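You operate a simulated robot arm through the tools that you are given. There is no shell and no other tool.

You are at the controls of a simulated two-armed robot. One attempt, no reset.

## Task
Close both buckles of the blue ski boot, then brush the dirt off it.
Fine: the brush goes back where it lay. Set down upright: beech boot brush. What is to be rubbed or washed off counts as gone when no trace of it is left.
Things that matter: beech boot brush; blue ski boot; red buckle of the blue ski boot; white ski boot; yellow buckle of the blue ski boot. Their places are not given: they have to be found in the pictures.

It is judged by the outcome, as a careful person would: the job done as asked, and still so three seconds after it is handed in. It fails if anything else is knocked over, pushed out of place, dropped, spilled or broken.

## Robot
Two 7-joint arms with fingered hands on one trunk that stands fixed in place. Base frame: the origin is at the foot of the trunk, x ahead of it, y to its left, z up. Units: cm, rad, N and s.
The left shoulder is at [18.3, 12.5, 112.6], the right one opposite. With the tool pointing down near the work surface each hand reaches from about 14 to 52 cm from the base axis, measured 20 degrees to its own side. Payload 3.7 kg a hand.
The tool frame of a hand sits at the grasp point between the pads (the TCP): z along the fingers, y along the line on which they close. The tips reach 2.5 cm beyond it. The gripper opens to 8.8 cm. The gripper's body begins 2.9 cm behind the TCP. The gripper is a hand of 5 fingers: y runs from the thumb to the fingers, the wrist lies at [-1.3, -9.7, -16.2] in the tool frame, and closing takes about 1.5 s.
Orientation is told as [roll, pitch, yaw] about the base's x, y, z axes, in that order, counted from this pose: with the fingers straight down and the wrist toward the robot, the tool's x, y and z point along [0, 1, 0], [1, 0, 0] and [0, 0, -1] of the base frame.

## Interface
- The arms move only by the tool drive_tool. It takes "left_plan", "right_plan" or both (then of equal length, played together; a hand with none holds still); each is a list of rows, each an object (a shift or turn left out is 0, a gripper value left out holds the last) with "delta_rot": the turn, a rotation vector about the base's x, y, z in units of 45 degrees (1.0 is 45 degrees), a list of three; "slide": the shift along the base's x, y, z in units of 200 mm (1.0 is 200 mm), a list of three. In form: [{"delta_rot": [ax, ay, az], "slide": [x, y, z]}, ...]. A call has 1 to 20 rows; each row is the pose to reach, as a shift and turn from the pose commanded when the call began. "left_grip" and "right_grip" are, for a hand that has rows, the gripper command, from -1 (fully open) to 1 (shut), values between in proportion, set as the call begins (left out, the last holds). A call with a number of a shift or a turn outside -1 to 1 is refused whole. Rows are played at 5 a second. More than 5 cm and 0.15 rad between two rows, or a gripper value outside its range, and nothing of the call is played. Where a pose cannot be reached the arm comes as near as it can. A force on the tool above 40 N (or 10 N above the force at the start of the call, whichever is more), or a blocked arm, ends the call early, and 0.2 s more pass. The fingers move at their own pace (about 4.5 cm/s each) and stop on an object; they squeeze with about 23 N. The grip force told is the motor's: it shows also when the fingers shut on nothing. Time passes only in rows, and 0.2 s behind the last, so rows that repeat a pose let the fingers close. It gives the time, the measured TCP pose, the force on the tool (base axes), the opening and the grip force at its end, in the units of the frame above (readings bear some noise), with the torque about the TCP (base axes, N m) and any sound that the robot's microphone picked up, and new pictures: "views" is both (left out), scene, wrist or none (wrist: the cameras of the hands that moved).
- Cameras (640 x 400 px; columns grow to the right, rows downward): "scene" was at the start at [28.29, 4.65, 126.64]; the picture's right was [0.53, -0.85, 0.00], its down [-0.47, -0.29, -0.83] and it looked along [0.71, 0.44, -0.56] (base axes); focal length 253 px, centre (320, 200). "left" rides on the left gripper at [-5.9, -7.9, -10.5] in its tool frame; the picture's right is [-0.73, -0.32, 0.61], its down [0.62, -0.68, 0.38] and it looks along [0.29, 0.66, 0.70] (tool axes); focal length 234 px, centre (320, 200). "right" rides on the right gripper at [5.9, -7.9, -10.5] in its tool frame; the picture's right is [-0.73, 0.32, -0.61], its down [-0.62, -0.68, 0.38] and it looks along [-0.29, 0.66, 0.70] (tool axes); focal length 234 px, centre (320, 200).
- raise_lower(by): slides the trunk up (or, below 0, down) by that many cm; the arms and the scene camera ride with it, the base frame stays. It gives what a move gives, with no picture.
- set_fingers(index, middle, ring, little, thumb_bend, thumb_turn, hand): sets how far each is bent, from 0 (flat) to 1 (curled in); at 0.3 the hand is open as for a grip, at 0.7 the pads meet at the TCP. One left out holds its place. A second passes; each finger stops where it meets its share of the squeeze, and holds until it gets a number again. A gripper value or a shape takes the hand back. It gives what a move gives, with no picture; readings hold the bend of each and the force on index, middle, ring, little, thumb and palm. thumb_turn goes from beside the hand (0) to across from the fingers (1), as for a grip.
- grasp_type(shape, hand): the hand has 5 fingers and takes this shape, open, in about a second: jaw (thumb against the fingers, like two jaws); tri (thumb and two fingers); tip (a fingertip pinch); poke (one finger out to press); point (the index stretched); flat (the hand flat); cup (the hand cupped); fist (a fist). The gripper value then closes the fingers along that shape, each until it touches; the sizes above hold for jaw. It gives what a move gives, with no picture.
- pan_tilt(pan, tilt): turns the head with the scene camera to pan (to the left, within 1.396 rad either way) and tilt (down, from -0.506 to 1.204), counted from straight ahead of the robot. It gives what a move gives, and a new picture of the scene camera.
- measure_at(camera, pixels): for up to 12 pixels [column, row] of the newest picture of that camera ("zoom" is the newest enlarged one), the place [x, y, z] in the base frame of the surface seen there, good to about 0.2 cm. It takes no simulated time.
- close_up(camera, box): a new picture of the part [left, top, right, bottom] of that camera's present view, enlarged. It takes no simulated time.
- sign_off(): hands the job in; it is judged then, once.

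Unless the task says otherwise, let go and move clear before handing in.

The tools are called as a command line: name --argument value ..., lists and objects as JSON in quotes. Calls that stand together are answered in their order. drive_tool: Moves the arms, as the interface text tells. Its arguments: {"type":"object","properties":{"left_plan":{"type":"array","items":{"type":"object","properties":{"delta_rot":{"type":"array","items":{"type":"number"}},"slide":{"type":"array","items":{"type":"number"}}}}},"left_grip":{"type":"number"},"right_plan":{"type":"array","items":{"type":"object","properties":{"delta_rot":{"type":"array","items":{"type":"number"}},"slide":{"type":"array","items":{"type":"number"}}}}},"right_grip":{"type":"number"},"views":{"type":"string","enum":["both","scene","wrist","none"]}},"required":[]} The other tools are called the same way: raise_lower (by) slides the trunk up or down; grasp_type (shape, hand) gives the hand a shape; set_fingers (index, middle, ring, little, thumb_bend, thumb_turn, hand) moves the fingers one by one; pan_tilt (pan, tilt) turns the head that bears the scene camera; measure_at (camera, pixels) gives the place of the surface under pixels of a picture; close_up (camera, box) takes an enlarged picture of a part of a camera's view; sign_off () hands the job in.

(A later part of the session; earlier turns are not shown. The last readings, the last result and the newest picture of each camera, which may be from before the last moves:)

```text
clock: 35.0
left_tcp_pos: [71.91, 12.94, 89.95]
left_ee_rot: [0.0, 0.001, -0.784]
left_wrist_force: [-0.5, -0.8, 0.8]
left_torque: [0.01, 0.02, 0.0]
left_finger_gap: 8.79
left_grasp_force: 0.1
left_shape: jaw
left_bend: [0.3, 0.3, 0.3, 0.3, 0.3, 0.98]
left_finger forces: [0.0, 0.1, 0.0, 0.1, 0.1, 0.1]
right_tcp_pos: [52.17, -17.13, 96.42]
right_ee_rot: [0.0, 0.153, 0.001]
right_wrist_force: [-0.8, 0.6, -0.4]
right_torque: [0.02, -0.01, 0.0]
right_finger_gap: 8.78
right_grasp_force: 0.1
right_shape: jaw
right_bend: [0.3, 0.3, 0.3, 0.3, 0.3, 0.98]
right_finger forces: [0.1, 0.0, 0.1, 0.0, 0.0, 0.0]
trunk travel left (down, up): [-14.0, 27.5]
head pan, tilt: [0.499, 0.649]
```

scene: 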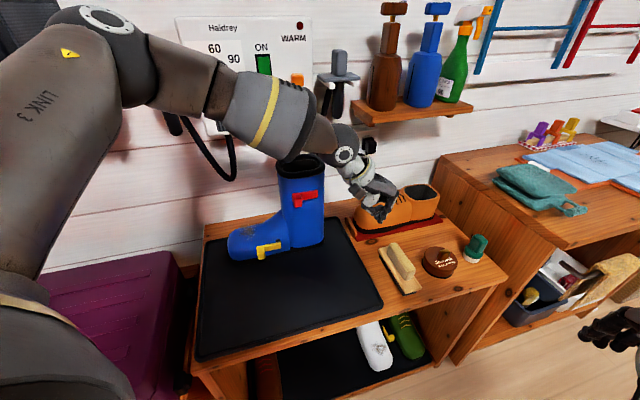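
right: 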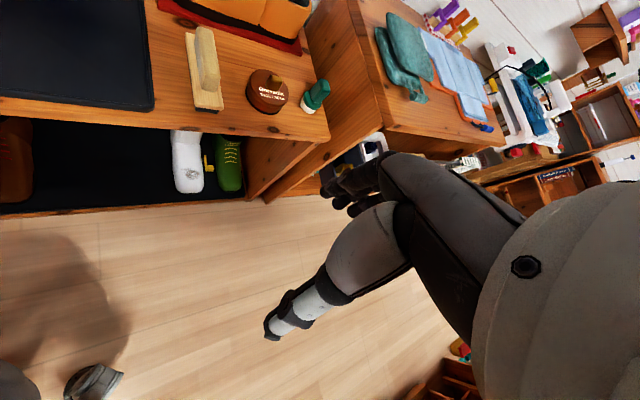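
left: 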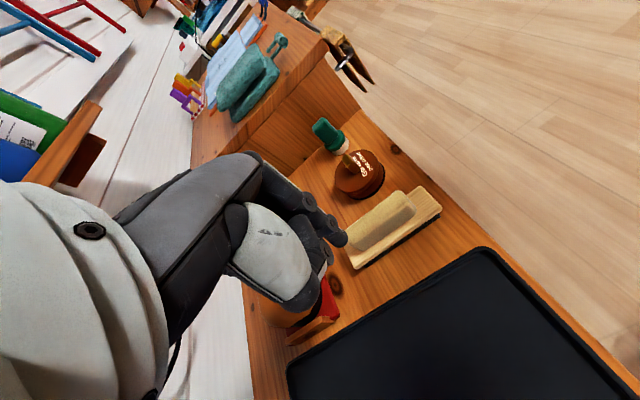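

The hand is open with yaw -45° at (71.9,12.9,90). I'll move it above the brush handle, partly closing the fingers so they stay clear of the shoe-cream tin.

drive_tool --left_grip -0.25 --left_plan '[{"slide": [0.06, -0.07, -0.05]}, {"slide": [0.12, -0.14, -0.1]}, {"slide": [0.18, -0.21, -0.15]}, {"slide": [0.23, -0.28, -0.2]}, {"slide": [0.282, -0.332, -0.25]}]' --views "both"

close_up --camera "left" --box '[220, 120, 420, 320]'

```text
clock: 36.1
left_tcp_pos: [76.55, 7.18, 85.18]
left_ee_rot: [0.002, -0.001, -0.786]
left_wrist_force: [-0.8, 0.0, 0.4]
left_torque: [0.02, -0.04, 0.03]
left_finger_gap: 5.51
left_grasp_force: 0.0
left_shape: jaw
left_bend: [0.28, 0.39, 0.36, 0.36, 0.63, 1.0]
left_finger forces: [0.0, 0.1, 0.0, 0.0, 0.0, 0.0]
left hand out of reach, approached as far as the arm can: row 5
right_tcp_pos: [52.13, -17.17, 96.58]
right_ee_rot: [0.0, 0.152, 0.002]
right_wrist_force: [-0.1, 0.3, -0.4]
right_torque: [-0.01, 0.01, 0.01]
right_finger_gap: 8.77
right_grasp_force: 0.0
right_shape: jaw
right_bend: [0.3, 0.3, 0.3, 0.3, 0.3, 0.98]
right_finger forces: [0.0, 0.0, 0.0, 0.0, 0.1, 0.0]
trunk travel left (down, up): [-14.0, 27.5]
head pan, tilt: [0.499, 0.649]
```

scene: 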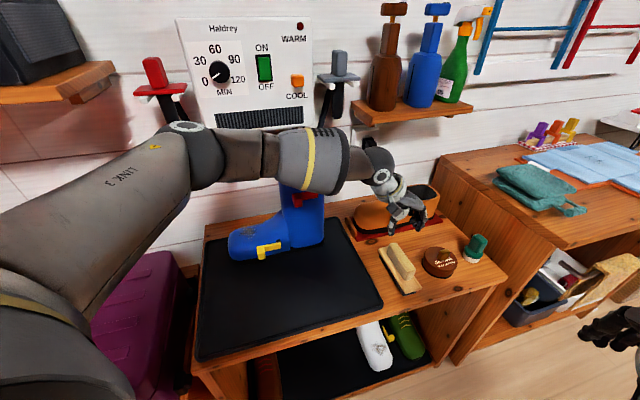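
left: 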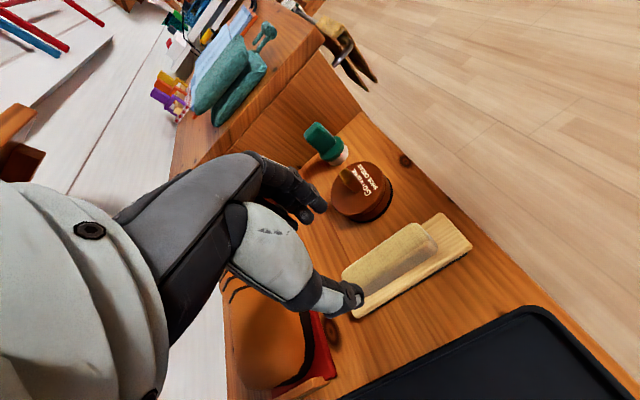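

```text
2.00 times, centred on (320, 220) of left
```

zoom: 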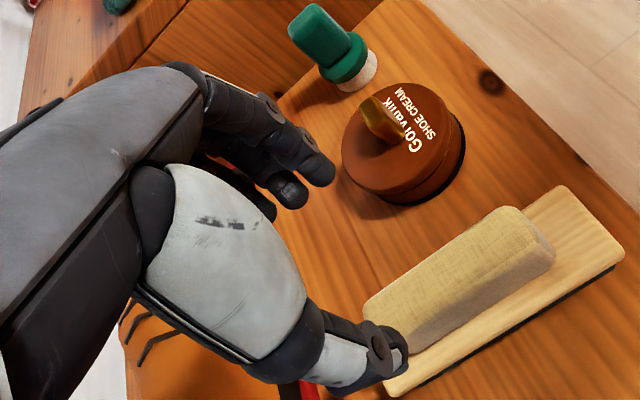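

The arm maxes out at (76.6,7.2,85.2), about 1.3 cm short. Leaning the hand along the handle and lowering the trunk will fix that, but the forearm is near the boot top, so I'll measure the clearance first.

measure_at --camera "scene" --pixels '[[205, 155], [240, 155], [275, 155], [310, 160], [310, 185], [345, 165], [375, 180], [285, 172], [250, 178], [325, 190], [300, 190], [190, 180]]'

measure_at --camera "left" --pixels '[[350, 297], [320, 205], [360, 190], [340, 190], [410, 240], [350, 270], [430, 245], [280, 330], [320, 375], [310, 310]]'

```text
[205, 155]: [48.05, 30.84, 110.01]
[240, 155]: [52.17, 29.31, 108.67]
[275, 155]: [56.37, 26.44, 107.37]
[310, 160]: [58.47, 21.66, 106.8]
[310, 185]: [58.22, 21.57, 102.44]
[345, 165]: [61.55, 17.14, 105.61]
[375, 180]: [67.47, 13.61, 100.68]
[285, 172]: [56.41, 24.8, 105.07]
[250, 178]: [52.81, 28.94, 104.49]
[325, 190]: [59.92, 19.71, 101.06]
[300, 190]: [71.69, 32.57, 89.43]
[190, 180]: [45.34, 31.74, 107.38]
```

```text
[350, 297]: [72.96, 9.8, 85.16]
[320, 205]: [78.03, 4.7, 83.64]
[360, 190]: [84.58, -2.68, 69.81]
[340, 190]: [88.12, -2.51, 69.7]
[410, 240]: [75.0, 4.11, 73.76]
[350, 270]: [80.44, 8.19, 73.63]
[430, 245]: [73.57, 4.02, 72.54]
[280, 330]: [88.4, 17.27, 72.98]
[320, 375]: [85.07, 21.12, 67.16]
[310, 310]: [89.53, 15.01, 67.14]
```

The forearm has about 6 cm of clearance from the boot, so lowering the trunk is safe. I'll lean the hand 15° along the handle while centring it over the brush, and then lower the trunk.

drive_tool --left_plan '[{"delta_rot": [0.06, -0.06, 0], "slide": [0.0, -0.02, 0]}, {"delta_rot": [0.12, -0.12, 0], "slide": [0.01, -0.035, 0]}, {"delta_rot": [0.18, -0.18, 0], "slide": [0.02, -0.05, 0]}, {"delta_rot": [0.2357, -0.2357, 0], "slide": [0.033, -0.062, 0]}]' --views "none"

raise_lower --by -6

drive_tool --left_plan '[{"slide": [0, 0, 0]}]' --views "both"

```text
clock: 37.1
left_tcp_pos: [76.28, 6.99, 85.59]
left_ee_rot: [0.233, -0.001, -0.786]
left_wrist_force: [-0.1, 0.1, 0.2]
left_torque: [0.0, -0.01, -0.02]
left_finger_gap: 5.51
left_grasp_force: 0.0
left_shape: jaw
left_bend: [0.28, 0.39, 0.36, 0.36, 0.63, 1.0]
left_finger forces: [0.1, 0.0, 0.0, 0.0, 0.1, 0.0]
left hand out of reach, approached as far as the arm can: row 2, 3, 4
right_tcp_pos: [52.17, -17.1, 96.49]
right_ee_rot: [0.0, 0.154, 0.0]
right_wrist_force: [1.3, 0.8, 0.0]
right_torque: [-0.01, -0.02, 0.0]
right_finger_gap: 8.79
right_grasp_force: 0.0
right_shape: jaw
right_bend: [0.3, 0.3, 0.3, 0.3, 0.3, 0.98]
right_finger forces: [0.0, 0.0, 0.0, 0.0, 0.0, 0.0]
trunk travel left (down, up): [-14.0, 27.5]
head pan, tilt: [0.499, 0.649]
```

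```text
clock: 38.1
left_tcp_pos: [76.37, 7.11, 79.8]
left_ee_rot: [0.266, -0.004, -0.783]
left_wrist_force: [0.2, 0.0, 0.4]
left_torque: [0.03, -0.01, 0.01]
left_finger_gap: 5.55
left_grasp_force: 0.0
left_shape: jaw
left_bend: [0.28, 0.39, 0.36, 0.36, 0.63, 1.0]
left_finger forces: [0.0, 0.1, 0.0, 0.1, 0.2, 0.0]
right_tcp_pos: [53.16, -17.3, 84.3]
right_ee_rot: [0.0, 0.335, 0.002]
right_wrist_force: [0.3, -0.8, -0.1]
right_torque: [-0.03, -0.01, -0.01]
right_finger_gap: 8.76
right_grasp_force: 0.0
right_shape: jaw
right_bend: [0.3, 0.3, 0.3, 0.3, 0.3, 0.98]
right_finger forces: [0.0, 0.0, 0.1, 0.1, 0.1, 0.0]
trunk travel left (down, up): [-8.0, 33.5]
head pan, tilt: [0.499, 0.649]
```

```text
clock: 38.5
left_tcp_pos: [76.38, 7.07, 79.63]
left_ee_rot: [0.262, -0.001, -0.785]
left_wrist_force: [1.0, -0.4, 0.7]
left_torque: [-0.01, -0.01, -0.01]
left_finger_gap: 5.56
left_grasp_force: 0.1
left_shape: jaw
left_bend: [0.28, 0.39, 0.36, 0.36, 0.63, 1.0]
left_finger forces: [0.0, 0.0, 0.0, 0.0, 0.0, 0.0]
right_tcp_pos: [53.26, -17.19, 84.26]
right_ee_rot: [-0.001, 0.337, 0.001]
right_wrist_force: [0.1, 0.3, -0.1]
right_torque: [0.01, 0.0, 0.03]
right_finger_gap: 8.77
right_grasp_force: 0.0
right_shape: jaw
right_bend: [0.3, 0.3, 0.3, 0.3, 0.3, 0.98]
right_finger forces: [0.0, 0.0, 0.1, 0.1, 0.0, 0.0]
trunk travel left (down, up): [-8.0, 33.5]
head pan, tilt: [0.499, 0.649]
```

scene: 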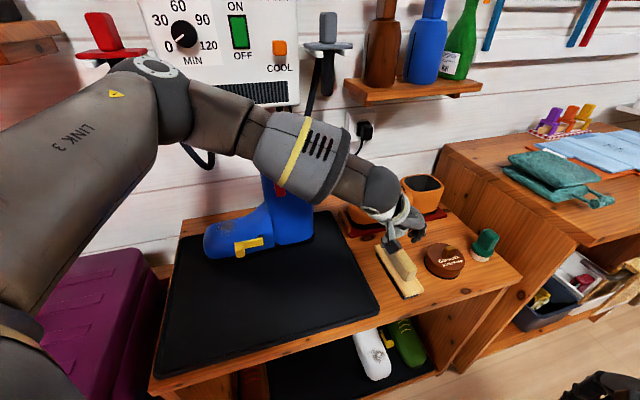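
left: 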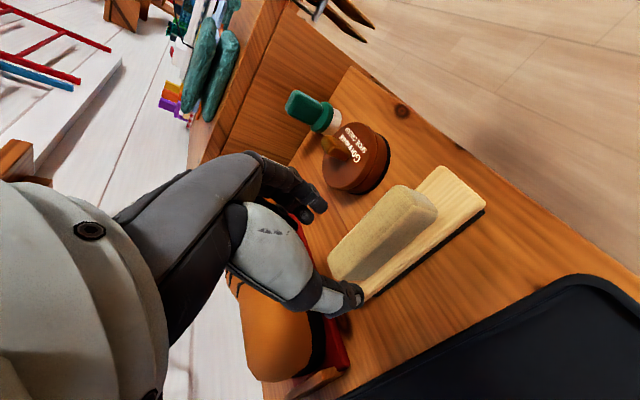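

The left hand is 8 cm above the brush. However, the right hand tilted again to pitch 0.34 and dropped extra while the trunk lowered, so its arm may be touching something. I'll look over there.

pan_tilt --pan -0.7 --tilt 0.9

close_up --camera "right" --box '[0, 0, 640, 400]'

```text
clock: 40.0
left_tcp_pos: [76.23, 7.13, 79.53]
left_ee_rot: [0.261, 0.001, -0.786]
left_wrist_force: [0.4, -0.2, 0.9]
left_torque: [0.02, -0.03, 0.03]
left_finger_gap: 5.52
left_grasp_force: 0.2
left_shape: jaw
left_bend: [0.28, 0.39, 0.36, 0.36, 0.63, 1.0]
left_finger forces: [0.1, 0.1, 0.1, 0.0, 0.0, 0.0]
right_tcp_pos: [53.18, -17.27, 84.2]
right_ee_rot: [-0.001, 0.339, 0.0]
right_wrist_force: [0.2, 0.2, -0.3]
right_torque: [0.04, -0.03, 0.03]
right_finger_gap: 8.76
right_grasp_force: 0.0
right_shape: jaw
right_bend: [0.3, 0.3, 0.3, 0.3, 0.3, 0.98]
right_finger forces: [0.1, 0.1, 0.0, 0.1, 0.1, 0.0]
trunk travel left (down, up): [-8.0, 33.5]
head pan, tilt: [-0.7, 0.901]
```

scene: 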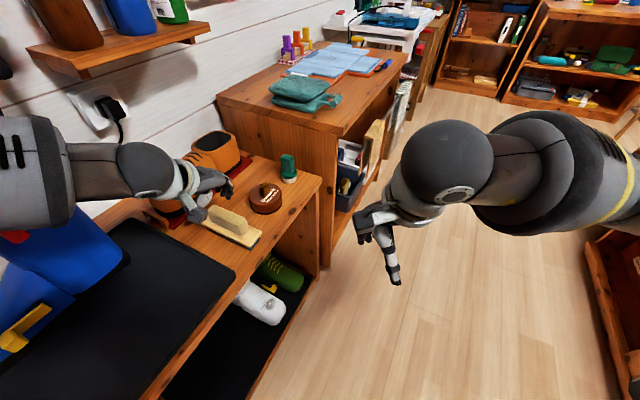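

```text
1.00 times, centred on (320, 200) of right (not enlarged: the box is as wide or as high as the picture)
```

zoom: 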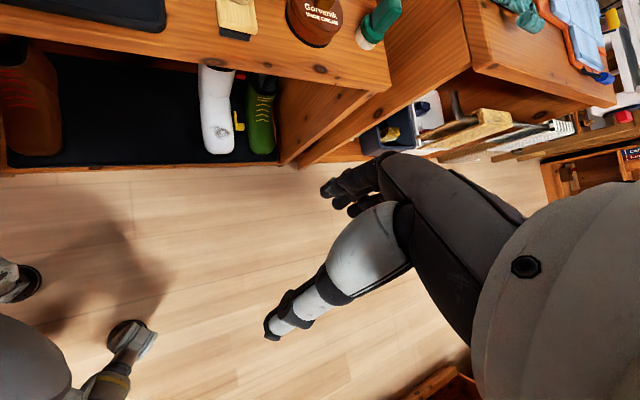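

A wooden crate shows at the lower right near the right elbow. I'll pan farther right to see whether the elbow is resting on anything.

pan_tilt --pan -1.39 --tilt 0.9

```text
clock: 41.0
left_tcp_pos: [76.45, 7.07, 79.46]
left_ee_rot: [0.262, 0.001, -0.787]
left_wrist_force: [-0.7, 0.9, -0.3]
left_torque: [0.02, -0.05, 0.0]
left_finger_gap: 5.53
left_grasp_force: 0.0
left_shape: jaw
left_bend: [0.28, 0.39, 0.36, 0.36, 0.63, 1.0]
left_finger forces: [0.0, 0.0, 0.0, 0.0, 0.1, 0.0]
right_tcp_pos: [53.28, -17.23, 84.24]
right_ee_rot: [-0.002, 0.339, 0.0]
right_wrist_force: [0.1, 0.5, -0.3]
right_torque: [-0.03, -0.01, 0.0]
right_finger_gap: 8.79
right_grasp_force: 0.0
right_shape: jaw
right_bend: [0.3, 0.3, 0.3, 0.3, 0.3, 0.98]
right_finger forces: [0.0, 0.0, 0.1, 0.1, 0.0, 0.1]
trunk travel left (down, up): [-8.0, 33.5]
head pan, tilt: [-1.389, 0.901]
```

scene: 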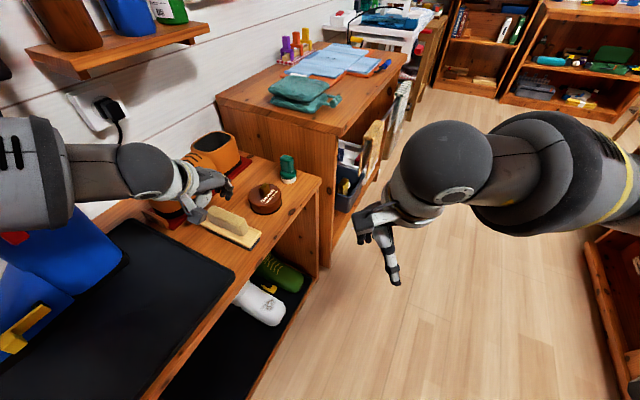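

close_up --camera "scene" --box '[480, 90, 640, 400]'

measure_at --camera "scene" --pixels '[[600, 180], [560, 200], [630, 190], [600, 245], [620, 350], [630, 260], [605, 300], [580, 150], [635, 240], [450, 150]]'

```text
1.29 times, centred on (560, 245) of scene
```

zoom: 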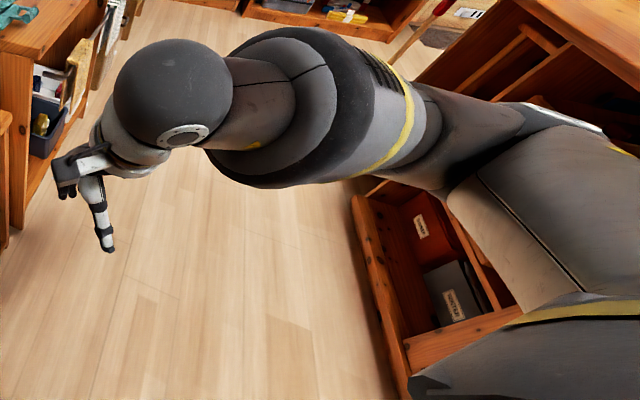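

```text
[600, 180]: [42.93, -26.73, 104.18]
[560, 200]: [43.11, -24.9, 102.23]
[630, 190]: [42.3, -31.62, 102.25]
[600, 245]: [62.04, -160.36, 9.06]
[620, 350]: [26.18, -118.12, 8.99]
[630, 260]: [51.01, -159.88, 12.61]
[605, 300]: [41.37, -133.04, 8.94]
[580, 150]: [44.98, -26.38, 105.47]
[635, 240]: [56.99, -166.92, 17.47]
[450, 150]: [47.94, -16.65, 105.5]
```

The nearest furniture on that side is over a metre from the robot, and there's no contact force, so it's only the right arm's own motion. I'll turn the head back and centre the left hand exactly over the handle.

pan_tilt --pan 0.2 --tilt 0.75

drive_tool --left_plan '[{"slide": [0.02, -0.03, 0]}, {"slide": [0.04, -0.056, 0]}]' --views "both"

```text
clock: 42.7
left_tcp_pos: [76.52, 7.12, 79.51]
left_ee_rot: [0.262, -0.001, -0.786]
left_wrist_force: [0.1, 0.1, 0.8]
left_torque: [-0.01, -0.02, 0.01]
left_finger_gap: 5.53
left_grasp_force: 0.0
left_shape: jaw
left_bend: [0.28, 0.39, 0.36, 0.36, 0.63, 1.0]
left_finger forces: [0.0, 0.0, 0.1, 0.1, 0.0, 0.0]
right_tcp_pos: [53.22, -17.27, 84.16]
right_ee_rot: [0.001, 0.338, 0.001]
right_wrist_force: [0.1, 0.6, 0.3]
right_torque: [0.0, -0.01, 0.02]
right_finger_gap: 8.77
right_grasp_force: 0.0
right_shape: jaw
right_bend: [0.3, 0.3, 0.3, 0.3, 0.3, 0.98]
right_finger forces: [0.0, 0.0, 0.0, 0.0, 0.0, 0.1]
trunk travel left (down, up): [-8.0, 33.5]
head pan, tilt: [0.201, 0.75]
```

scene: 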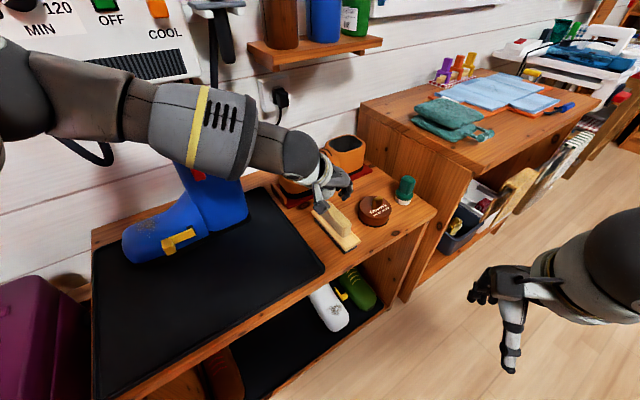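

```text
clock: 43.3
left_tcp_pos: [77.13, 6.06, 79.49]
left_ee_rot: [0.26, -0.001, -0.786]
left_wrist_force: [-0.7, -0.2, 0.6]
left_torque: [0.02, 0.0, -0.01]
left_finger_gap: 5.56
left_grasp_force: 0.1
left_shape: jaw
left_bend: [0.28, 0.39, 0.36, 0.36, 0.63, 1.0]
left_finger forces: [0.0, 0.1, 0.0, 0.0, 0.0, 0.1]
right_tcp_pos: [53.35, -17.24, 84.19]
right_ee_rot: [0.0, 0.338, 0.001]
right_wrist_force: [-0.2, -0.7, -0.7]
right_torque: [0.0, 0.0, 0.03]
right_finger_gap: 8.78
right_grasp_force: 0.1
right_shape: jaw
right_bend: [0.3, 0.3, 0.3, 0.3, 0.3, 0.98]
right_finger forces: [0.1, 0.0, 0.1, 0.0, 0.1, 0.1]
trunk travel left (down, up): [-8.0, 33.5]
head pan, tilt: [0.201, 0.75]
```

scene: 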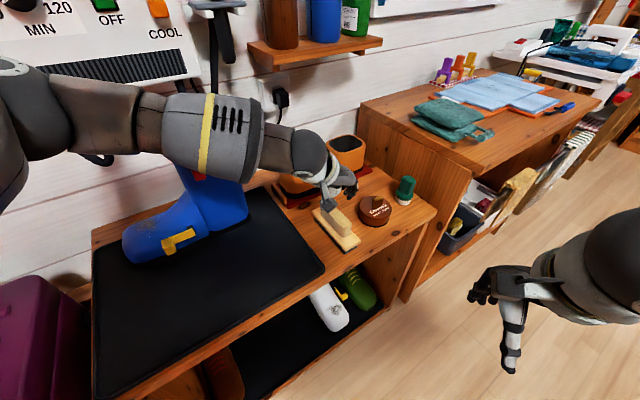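
left: 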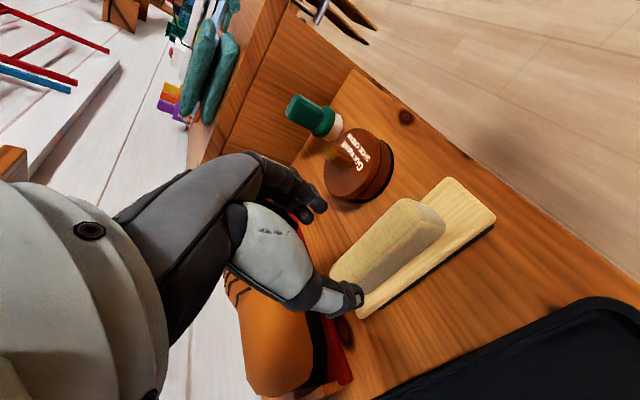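

The hand is centred on the handle line at (77.1,6.1) with no reach warning. I'll lower it most of the way and check the alignment.

drive_tool --left_plan '[{"slide": [0, 0, -0.06]}, {"slide": [0, 0, -0.12]}, {"slide": [0, 0, -0.18]}, {"slide": [0, 0, -0.22]}]' --views "both"

close_up --camera "scene" --box '[280, 150, 400, 260]'

close_up --camera "left" --box '[220, 120, 420, 320]'

```text
clock: 44.3
left_tcp_pos: [77.11, 6.03, 75.14]
left_ee_rot: [0.261, 0.0, -0.786]
left_wrist_force: [-0.8, -0.3, 0.4]
left_torque: [0.0, 0.01, 0.0]
left_finger_gap: 5.53
left_grasp_force: 0.1
left_shape: jaw
left_bend: [0.28, 0.39, 0.36, 0.36, 0.63, 1.0]
left_finger forces: [0.0, 0.1, 0.1, 0.0, 0.1, 0.0]
right_tcp_pos: [53.3, -17.16, 84.22]
right_ee_rot: [0.0, 0.337, 0.0]
right_wrist_force: [0.2, -0.3, -0.4]
right_torque: [0.03, -0.02, 0.01]
right_finger_gap: 8.81
right_grasp_force: 0.1
right_shape: jaw
right_bend: [0.3, 0.3, 0.3, 0.3, 0.3, 0.98]
right_finger forces: [0.1, 0.0, 0.0, 0.0, 0.0, 0.0]
trunk travel left (down, up): [-8.0, 33.5]
head pan, tilt: [0.201, 0.75]
```

scene: 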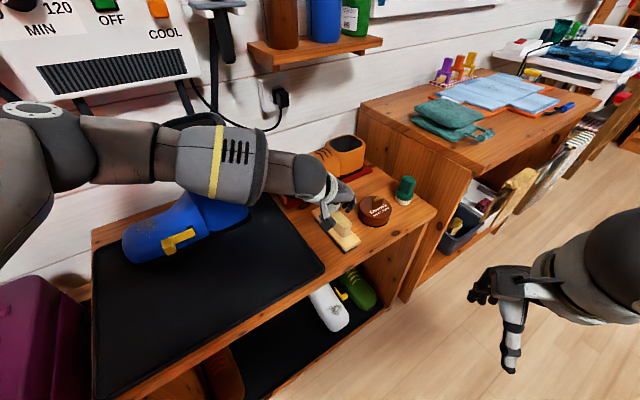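
left: 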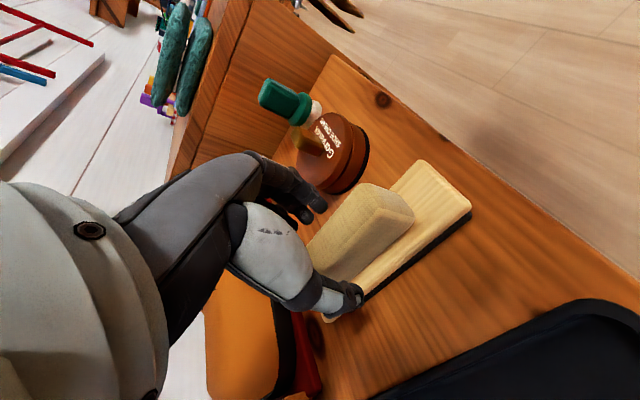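

```text
3.64 times, centred on (340, 205) of scene
```

zoom: 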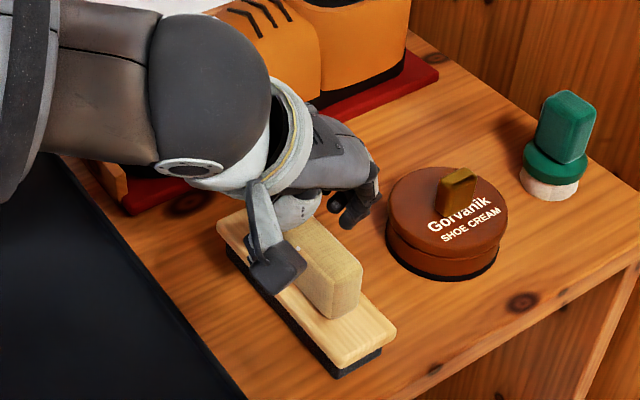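

```text
2.00 times, centred on (320, 220) of left
```

zoom: 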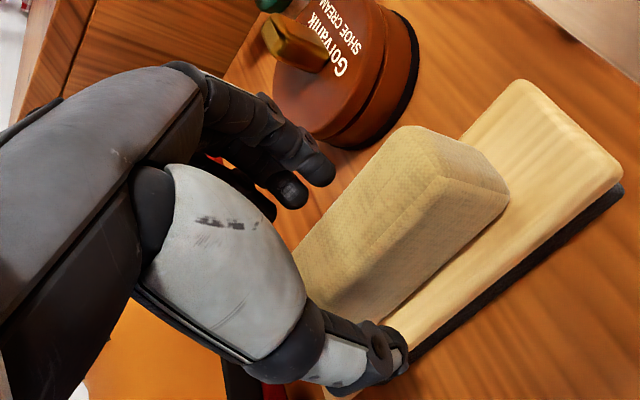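

The thumb and fingers straddle the handle nicely. The forearm passes close to the boot shaft in the picture, so I'll check the boot hasn't moved and measure the gap before going lower.

measure_at --camera "scene" --pixels '[[180, 240], [190, 236], [165, 247], [220, 160], [220, 190], [190, 165], [240, 200], [205, 190], [130, 130], [195, 118], [225, 210], [200, 215]]'

close_up --camera "scene" --box '[110, 100, 270, 270]'

```text
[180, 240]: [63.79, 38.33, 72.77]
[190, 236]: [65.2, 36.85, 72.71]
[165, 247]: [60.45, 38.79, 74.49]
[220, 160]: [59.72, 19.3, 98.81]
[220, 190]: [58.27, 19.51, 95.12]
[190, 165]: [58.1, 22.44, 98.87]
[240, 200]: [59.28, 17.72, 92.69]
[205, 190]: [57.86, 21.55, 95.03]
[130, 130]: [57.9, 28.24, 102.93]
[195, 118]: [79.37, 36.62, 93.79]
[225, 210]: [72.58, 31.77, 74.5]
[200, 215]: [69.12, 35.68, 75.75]
```

```text
2.35 times, centred on (190, 185) of scene
```

zoom: 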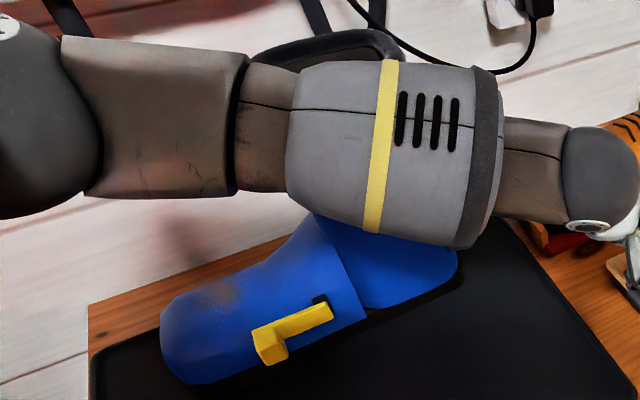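

The boot hasn't moved, with the yellow lever still at (63.8,38.3,72.8), and the forearm is clear by several centimetres. I'll go down the last 2 cm.

drive_tool --left_plan '[{"slide": [0, 0, -0.04]}, {"slide": [0, 0, -0.08]}, {"slide": [0, 0, -0.108]}]' --views "wrist"

close_up --camera "left" --box '[220, 120, 420, 320]'

close_up --camera "scene" --box '[300, 170, 380, 260]'

```text
clock: 45.1
left_tcp_pos: [77.07, 6.01, 72.97]
left_ee_rot: [0.263, -0.002, -0.785]
left_wrist_force: [0.0, 0.2, 0.9]
left_torque: [0.01, -0.04, -0.02]
left_finger_gap: 5.52
left_grasp_force: 0.1
left_shape: jaw
left_bend: [0.28, 0.39, 0.36, 0.36, 0.63, 1.0]
left_finger forces: [0.1, 0.0, 0.1, 0.0, 0.1, 0.1]
right_tcp_pos: [53.2, -17.18, 84.15]
right_ee_rot: [0.0, 0.338, 0.001]
right_wrist_force: [0.2, -0.2, 1.1]
right_torque: [0.01, 0.0, 0.0]
right_finger_gap: 8.76
right_grasp_force: 0.1
right_shape: jaw
right_bend: [0.3, 0.3, 0.3, 0.3, 0.3, 0.98]
right_finger forces: [0.0, 0.1, 0.0, 0.0, 0.0, 0.0]
trunk travel left (down, up): [-8.0, 33.5]
head pan, tilt: [0.201, 0.75]
```

left: 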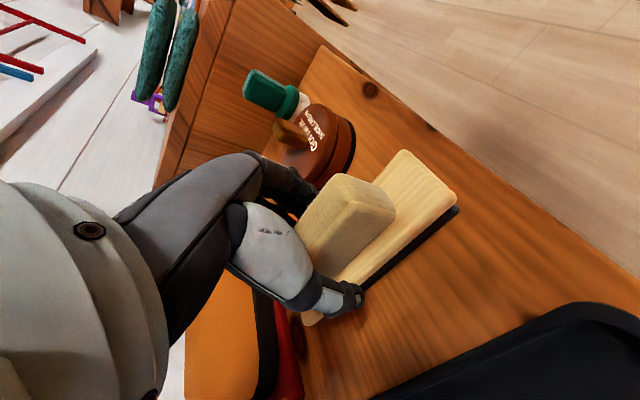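

```text
2.00 times, centred on (320, 220) of left
```

zoom: 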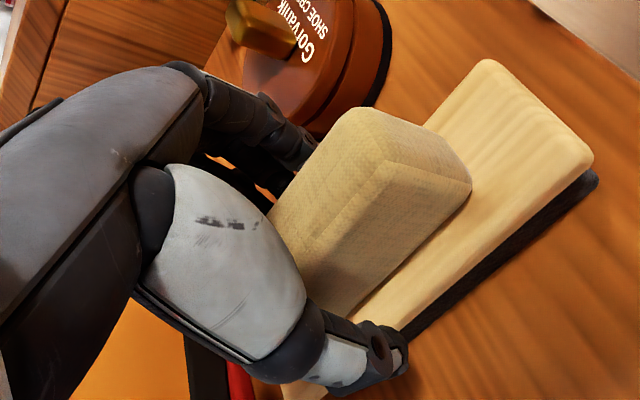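

```text
4.44 times, centred on (340, 215) of scene
```

zoom: 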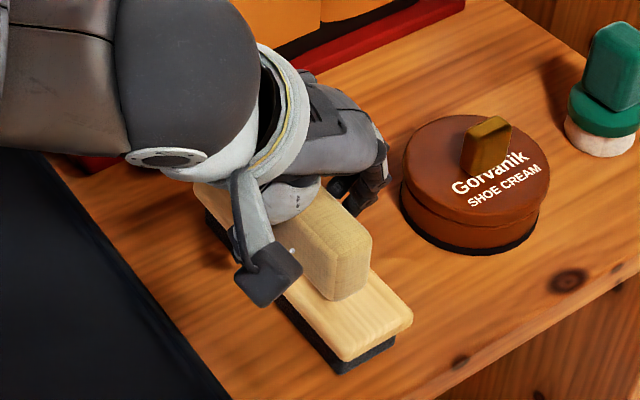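

The thumb and fingers straddle the handle at TCP (77.07,6.01,72.97), and I'll come back to this exact pose to return the brush. Now I'll close the grip in place.

drive_tool --left_grip 1 --left_plan '[{"slide": [0, 0, 0]}, {"slide": [0, 0, 0]}, {"slide": [0, 0, 0]}, {"slide": [0, 0, 0]}, {"slide": [0, 0, 0]}, {"slide": [0, 0, 0]}, {"slide": [0, 0, 0]}, {"slide": [0, 0, 0]}]' --views "both"

close_up --camera "scene" --box '[300, 170, 380, 260]'

```text
clock: 46.9
left_tcp_pos: [77.0, 6.03, 72.99]
left_ee_rot: [0.262, 0.0, -0.786]
left_wrist_force: [0.2, 0.5, 0.5]
left_torque: [0.05, 0.03, -0.04]
left_finger_gap: 2.34
left_grasp_force: 22.8
left_shape: jaw
left_bend: [0.74, 0.55, 0.54, 0.55, 0.75, 1.0]
left_finger forces: [11.1, 5.6, 2.5, 1.3, 20.7, 0.0]
right_tcp_pos: [53.22, -17.29, 84.28]
right_ee_rot: [-0.001, 0.339, 0.0]
right_wrist_force: [0.5, 0.9, 0.3]
right_torque: [0.02, -0.01, -0.02]
right_finger_gap: 8.81
right_grasp_force: 0.1
right_shape: jaw
right_bend: [0.3, 0.3, 0.3, 0.3, 0.3, 0.98]
right_finger forces: [0.1, 0.1, 0.1, 0.1, 0.1, 0.0]
trunk travel left (down, up): [-8.0, 33.5]
head pan, tilt: [0.201, 0.75]
```

scene: 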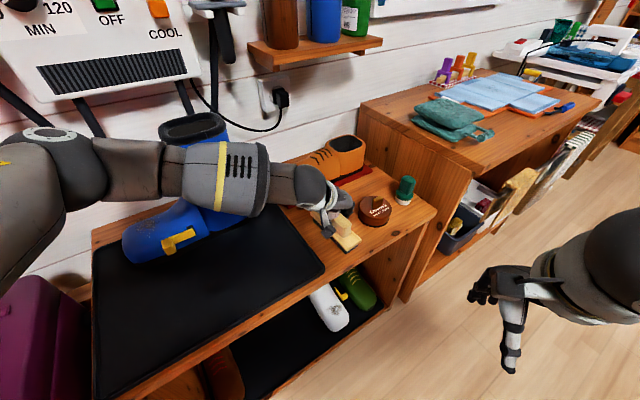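
left: 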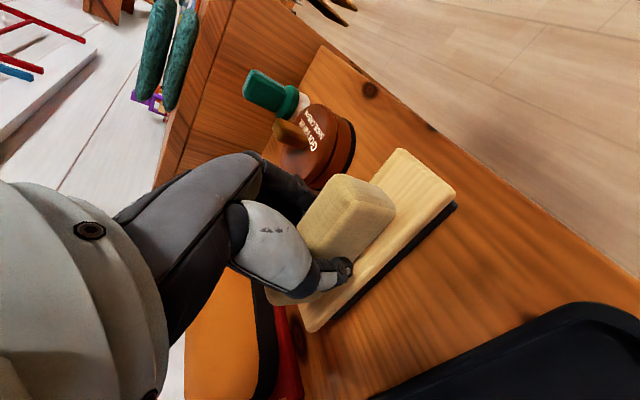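

```text
4.44 times, centred on (340, 215) of scene
```

zoom: 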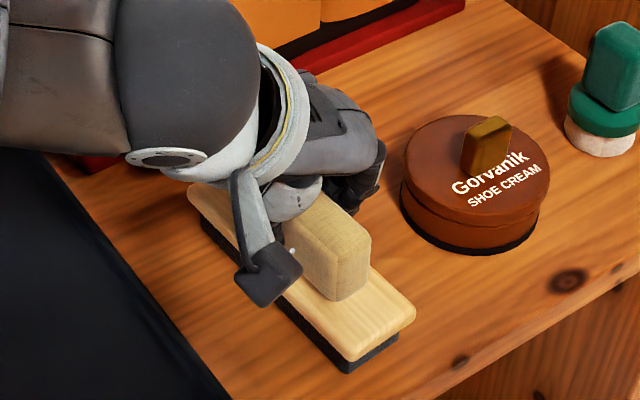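

It's gripped, with a 2.3 cm gap and 22.8 N. I'll record the board's corners as it sits in the grip and then lift slightly.

measure_at --camera "zoom" --pixels '[[348, 352], [408, 318], [196, 198], [330, 300], [365, 240]]'

drive_tool --left_plan '[{"slide": [0, 0, 0.05]}, {"slide": [0, 0, 0.12]}, {"slide": [-0.02, 0.02, 0.2]}, {"slide": [-0.05, 0.03, 0.3]}]' --views "both"

close_up --camera "scene" --box '[280, 140, 400, 260]'

```text
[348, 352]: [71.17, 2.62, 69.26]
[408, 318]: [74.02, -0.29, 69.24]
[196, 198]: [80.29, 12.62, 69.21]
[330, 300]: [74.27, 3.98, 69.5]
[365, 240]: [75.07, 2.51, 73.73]
```

```text
clock: 47.9
left_tcp_pos: [76.18, 6.63, 78.99]
left_ee_rot: [0.261, -0.001, -0.785]
left_wrist_force: [-0.2, 0.3, -1.1]
left_torque: [0.0, -0.03, -0.01]
left_finger_gap: 2.3
left_grasp_force: 23.4
left_shape: jaw
left_bend: [0.74, 0.56, 0.57, 0.59, 0.75, 1.0]
left_finger forces: [12.6, 5.2, 2.5, 0.6, 21.0, 0.0]
right_tcp_pos: [53.21, -17.32, 84.22]
right_ee_rot: [0.0, 0.336, 0.001]
right_wrist_force: [0.4, 0.0, 1.0]
right_torque: [-0.02, -0.02, 0.02]
right_finger_gap: 8.77
right_grasp_force: 0.0
right_shape: jaw
right_bend: [0.3, 0.3, 0.3, 0.3, 0.3, 0.98]
right_finger forces: [0.1, 0.0, 0.1, 0.0, 0.0, 0.0]
trunk travel left (down, up): [-8.0, 33.5]
head pan, tilt: [0.201, 0.75]
```

scene: 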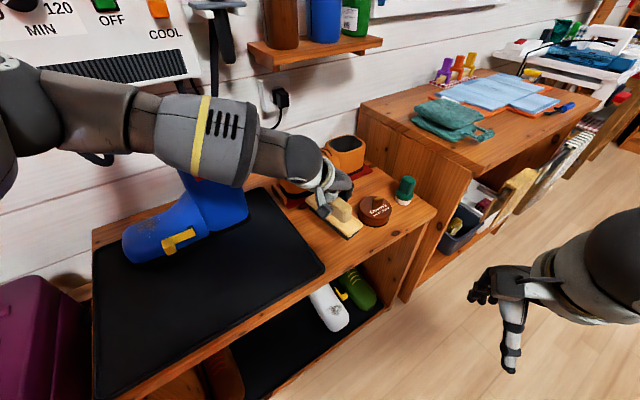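
left: 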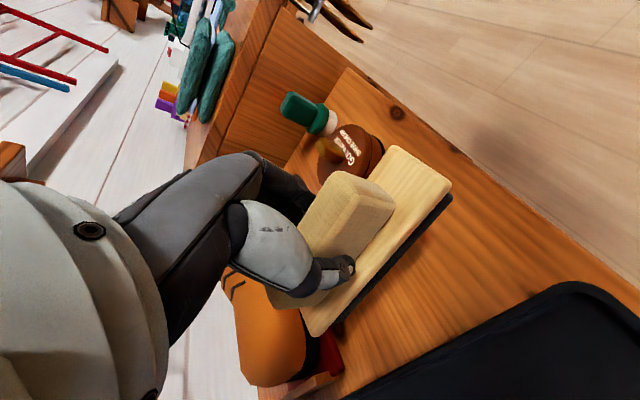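

```text
3.33 times, centred on (340, 200) of scene
```

zoom: 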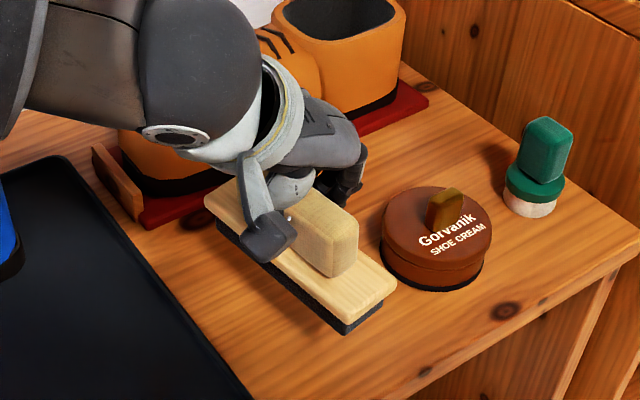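

The brush is lifted and level. Before carrying it over, I'll map the dirt patch and the toe's top surface.

close_up --camera "scene" --box '[115, 195, 205, 270]'

measure_at --camera "zoom" --pixels '[[210, 170], [240, 175], [275, 185], [240, 145], [240, 200], [180, 190], [300, 150], [330, 130], [360, 90], [130, 210], [160, 160], [100, 230]]'

```text
5.33 times, centred on (160, 232) of scene
```

zoom: 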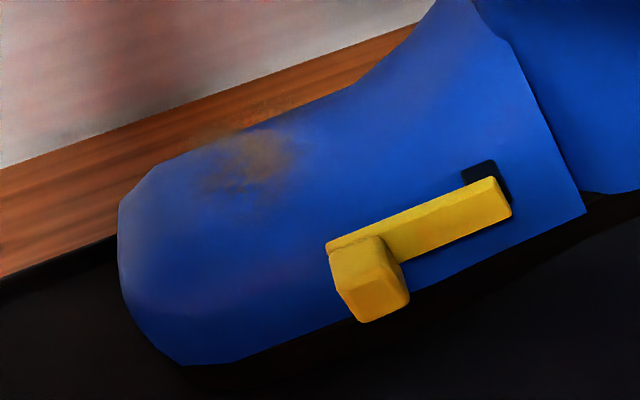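

```text
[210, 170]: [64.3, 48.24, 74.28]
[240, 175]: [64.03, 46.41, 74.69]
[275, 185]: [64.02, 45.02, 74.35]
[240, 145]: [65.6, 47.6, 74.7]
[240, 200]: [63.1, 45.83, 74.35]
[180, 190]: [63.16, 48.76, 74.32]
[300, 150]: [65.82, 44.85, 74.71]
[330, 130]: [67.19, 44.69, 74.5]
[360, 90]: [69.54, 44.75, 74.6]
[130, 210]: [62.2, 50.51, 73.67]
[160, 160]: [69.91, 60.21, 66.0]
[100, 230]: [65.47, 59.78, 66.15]
```

The dirt patch is about 5×4 cm, centred near (64.3,46.9,74.5) on the flat toe top. I'll carry the brush up and over, staying higher than the boot top at z 95, before coming down on the toe side.

drive_tool --left_plan '[{"slide": [-0.03, 0.04, 0.14]}, {"slide": [-0.06, 0.09, 0.28]}, {"slide": [-0.1, 0.14, 0.42]}, {"slide": [-0.13, 0.2, 0.56]}, {"slide": [-0.17, 0.26, 0.7]}, {"slide": [-0.21, 0.32, 0.85]}]' --views "none"

drive_tool --left_plan '[{"delta_rot": [0, 0, 0.09], "slide": [-0.04, 0.1, 0.12]}, {"delta_rot": [0, 0, 0.18], "slide": [-0.09, 0.22, 0.24]}, {"delta_rot": [0, 0, 0.27], "slide": [-0.14, 0.35, 0.36]}, {"delta_rot": [0, 0, 0.36], "slide": [-0.19, 0.48, 0.46]}, {"delta_rot": [0, 0, 0.45], "slide": [-0.25, 0.62, 0.5]}, {"delta_rot": [0, 0, 0.556], "slide": [-0.3, 0.75, 0.5]}]' --views "both"

```text
clock: 49.3
left_tcp_pos: [72.07, 13.2, 96.05]
left_ee_rot: [0.262, -0.001, -0.787]
left_wrist_force: [-0.6, 0.1, -1.3]
left_torque: [0.0, -0.02, 0.0]
left_finger_gap: 2.29
left_grasp_force: 23.0
left_shape: jaw
left_bend: [0.74, 0.56, 0.57, 0.59, 0.75, 1.0]
left_finger forces: [12.6, 5.1, 2.5, 0.6, 20.8, 0.0]
right_tcp_pos: [53.12, -17.27, 84.25]
right_ee_rot: [-0.001, 0.336, 0.001]
right_wrist_force: [0.4, 0.9, 0.1]
right_torque: [0.01, 0.01, -0.01]
right_finger_gap: 8.76
right_grasp_force: 0.1
right_shape: jaw
right_bend: [0.3, 0.3, 0.3, 0.3, 0.3, 0.98]
right_finger forces: [0.0, 0.0, 0.0, 0.0, 0.0, 0.0]
trunk travel left (down, up): [-8.0, 33.5]
head pan, tilt: [0.201, 0.75]
```

```text
clock: 50.7
left_tcp_pos: [66.16, 28.01, 106.08]
left_ee_rot: [0.262, 0.001, -0.349]
left_wrist_force: [-0.9, -0.3, -1.0]
left_torque: [-0.04, 0.01, 0.01]
left_finger_gap: 2.29
left_grasp_force: 22.2
left_shape: jaw
left_bend: [0.74, 0.56, 0.57, 0.59, 0.75, 1.0]
left_finger forces: [12.6, 5.0, 2.5, 0.5, 20.8, 0.0]
right_tcp_pos: [53.29, -17.22, 84.32]
right_ee_rot: [0.001, 0.339, 0.001]
right_wrist_force: [0.2, -1.0, 0.5]
right_torque: [-0.04, 0.01, 0.02]
right_finger_gap: 8.77
right_grasp_force: 0.1
right_shape: jaw
right_bend: [0.3, 0.3, 0.3, 0.3, 0.3, 0.98]
right_finger forces: [0.1, 0.1, 0.0, 0.0, 0.0, 0.0]
trunk travel left (down, up): [-8.0, 33.5]
head pan, tilt: [0.201, 0.75]
```

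scene: 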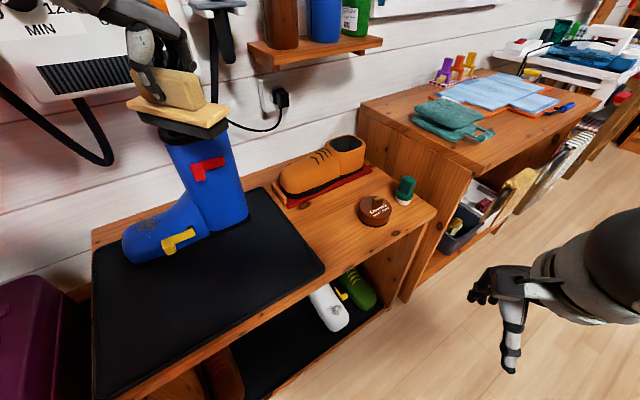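
left: 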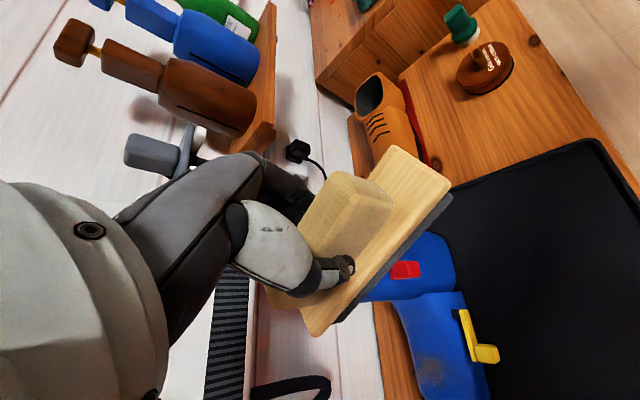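

The brush is held firmly above the boot's outer side. I'll check how close the dryer and its hoses are to the toe area before moving over it.

pan_tilt --pan 0.7 --tilt 0.45

```text
clock: 51.6
left_tcp_pos: [66.15, 28.1, 106.15]
left_ee_rot: [0.261, 0.0, -0.349]
left_wrist_force: [-0.2, 0.5, -1.3]
left_torque: [-0.01, -0.01, 0.0]
left_finger_gap: 2.31
left_grasp_force: 22.9
left_shape: jaw
left_bend: [0.74, 0.56, 0.57, 0.59, 0.75, 1.0]
left_finger forces: [12.5, 5.1, 2.5, 0.6, 20.9, 0.0]
right_tcp_pos: [53.18, -17.18, 84.21]
right_ee_rot: [-0.001, 0.338, 0.001]
right_wrist_force: [0.1, -1.2, 0.0]
right_torque: [0.01, 0.02, 0.02]
right_finger_gap: 8.74
right_grasp_force: 0.1
right_shape: jaw
right_bend: [0.3, 0.3, 0.3, 0.3, 0.3, 0.98]
right_finger forces: [0.0, 0.0, 0.0, 0.1, 0.0, 0.0]
trunk travel left (down, up): [-8.0, 33.5]
head pan, tilt: [0.7, 0.45]
```

scene: 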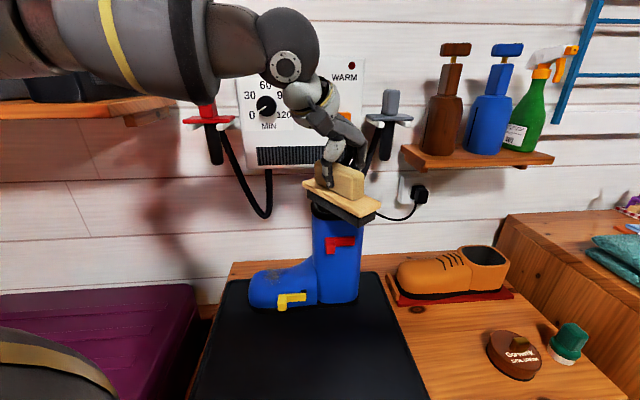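

measure_at --camera "scene" --pixels '[[265, 212], [240, 175], [213, 150], [207, 112], [285, 155], [270, 180], [225, 120], [190, 120], [110, 110], [150, 200]]'

measure_at --camera "left" --pixels '[[430, 370], [475, 340], [310, 330], [440, 185], [405, 152], [345, 265], [388, 205], [400, 270]]'

```text
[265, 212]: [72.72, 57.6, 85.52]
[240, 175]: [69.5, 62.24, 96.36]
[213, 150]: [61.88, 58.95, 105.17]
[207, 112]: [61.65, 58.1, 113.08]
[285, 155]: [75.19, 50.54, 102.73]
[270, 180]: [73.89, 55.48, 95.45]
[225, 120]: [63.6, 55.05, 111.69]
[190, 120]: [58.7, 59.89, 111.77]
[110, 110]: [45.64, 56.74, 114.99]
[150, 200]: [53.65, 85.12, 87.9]
```

```text
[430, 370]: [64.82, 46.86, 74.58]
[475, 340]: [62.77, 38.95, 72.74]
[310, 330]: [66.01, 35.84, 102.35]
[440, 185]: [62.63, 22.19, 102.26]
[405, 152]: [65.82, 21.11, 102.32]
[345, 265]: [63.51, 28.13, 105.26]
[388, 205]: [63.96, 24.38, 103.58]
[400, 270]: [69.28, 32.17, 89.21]
```

The dryer's red holder hangs at about (62,58,105–113), so I shouldn't go over the toe high up. I'll come down on the open side first and then move in over the toe at lower height.

drive_tool --left_plan '[{"slide": [-0.1, 0.1, 0]}, {"slide": [-0.2, 0.2, -0.025]}, {"slide": [-0.3, 0.3, -0.1]}, {"slide": [-0.31, 0.375, -0.3]}, {"slide": [-0.31, 0.45, -0.5]}, {"slide": [-0.275, 0.575, -0.65]}, {"slide": [-0.225, 0.7, -0.8]}]' --views "both"

```text
clock: 53.2
left_tcp_pos: [61.7, 41.61, 89.95]
left_ee_rot: [0.263, 0.001, -0.35]
left_wrist_force: [-0.5, -1.2, -1.8]
left_torque: [0.03, 0.01, 0.01]
left_finger_gap: 2.31
left_grasp_force: 22.8
left_shape: jaw
left_bend: [0.74, 0.56, 0.57, 0.6, 0.75, 1.0]
left_finger forces: [12.8, 5.1, 2.4, 0.6, 20.8, 0.0]
right_tcp_pos: [53.22, -17.27, 84.35]
right_ee_rot: [0.0, 0.338, -0.001]
right_wrist_force: [-0.2, 0.9, 0.5]
right_torque: [0.02, 0.01, 0.01]
right_finger_gap: 8.78
right_grasp_force: 0.0
right_shape: jaw
right_bend: [0.3, 0.3, 0.3, 0.3, 0.3, 0.98]
right_finger forces: [0.0, 0.0, 0.0, 0.0, 0.1, 0.0]
trunk travel left (down, up): [-8.0, 33.5]
head pan, tilt: [0.7, 0.45]
```

scene: 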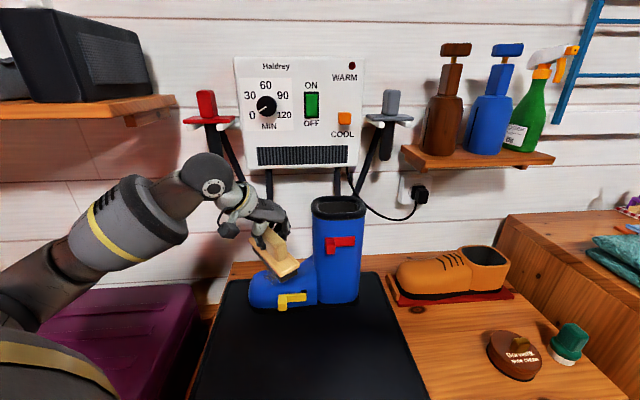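
left: 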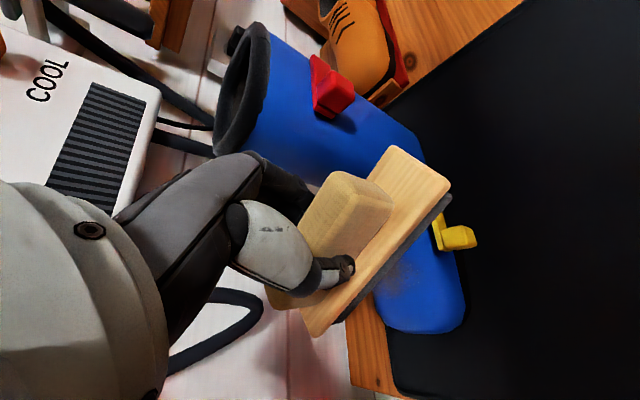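

The brush is at (61.7,41.6,90) approaching the toe with everything clear. I'll move to hover 2 cm above the dirt.

drive_tool --left_plan '[{"slide": [0.03, 0.07, -0.07]}, {"slide": [0.06, 0.14, -0.14]}, {"slide": [0.1, 0.21, -0.22]}, {"slide": [0.13, 0.265, -0.3225]}]' --views "both"

close_up --camera "scene" --box '[220, 200, 370, 320]'

```text
clock: 54.2
left_tcp_pos: [64.33, 47.32, 83.32]
left_ee_rot: [0.261, 0.0, -0.35]
left_wrist_force: [0.4, -0.2, -1.8]
left_torque: [0.0, -0.05, 0.02]
left_finger_gap: 2.31
left_grasp_force: 21.9
left_shape: jaw
left_bend: [0.74, 0.56, 0.57, 0.6, 0.75, 1.0]
left_finger forces: [12.8, 5.0, 2.6, 0.5, 20.8, 0.0]
right_tcp_pos: [53.34, -17.15, 84.22]
right_ee_rot: [-0.001, 0.34, 0.002]
right_wrist_force: [0.6, 0.0, 0.3]
right_torque: [-0.01, -0.04, 0.0]
right_finger_gap: 8.76
right_grasp_force: 0.2
right_shape: jaw
right_bend: [0.3, 0.3, 0.3, 0.3, 0.3, 0.98]
right_finger forces: [0.0, 0.1, 0.1, 0.0, 0.0, 0.0]
trunk travel left (down, up): [-8.0, 33.5]
head pan, tilt: [0.7, 0.45]
```

scene: 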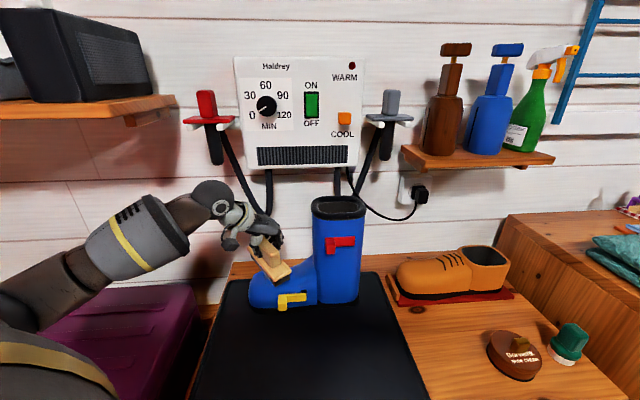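
left: 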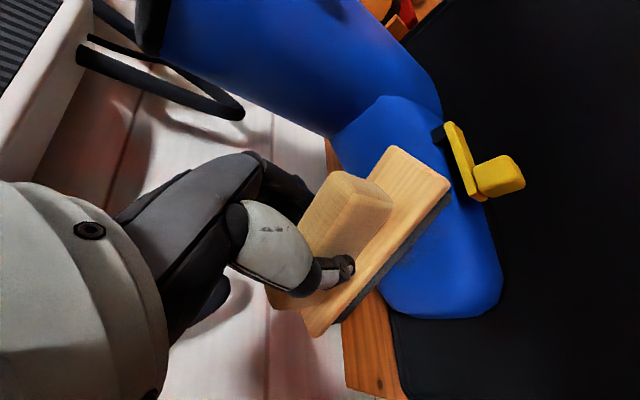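

```text
3.33 times, centred on (295, 260) of scene
```

zoom: 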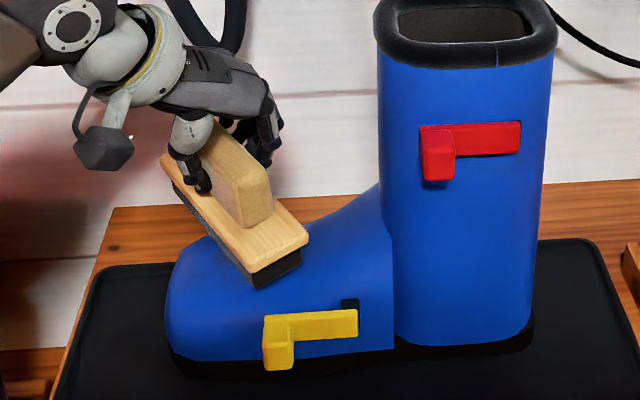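

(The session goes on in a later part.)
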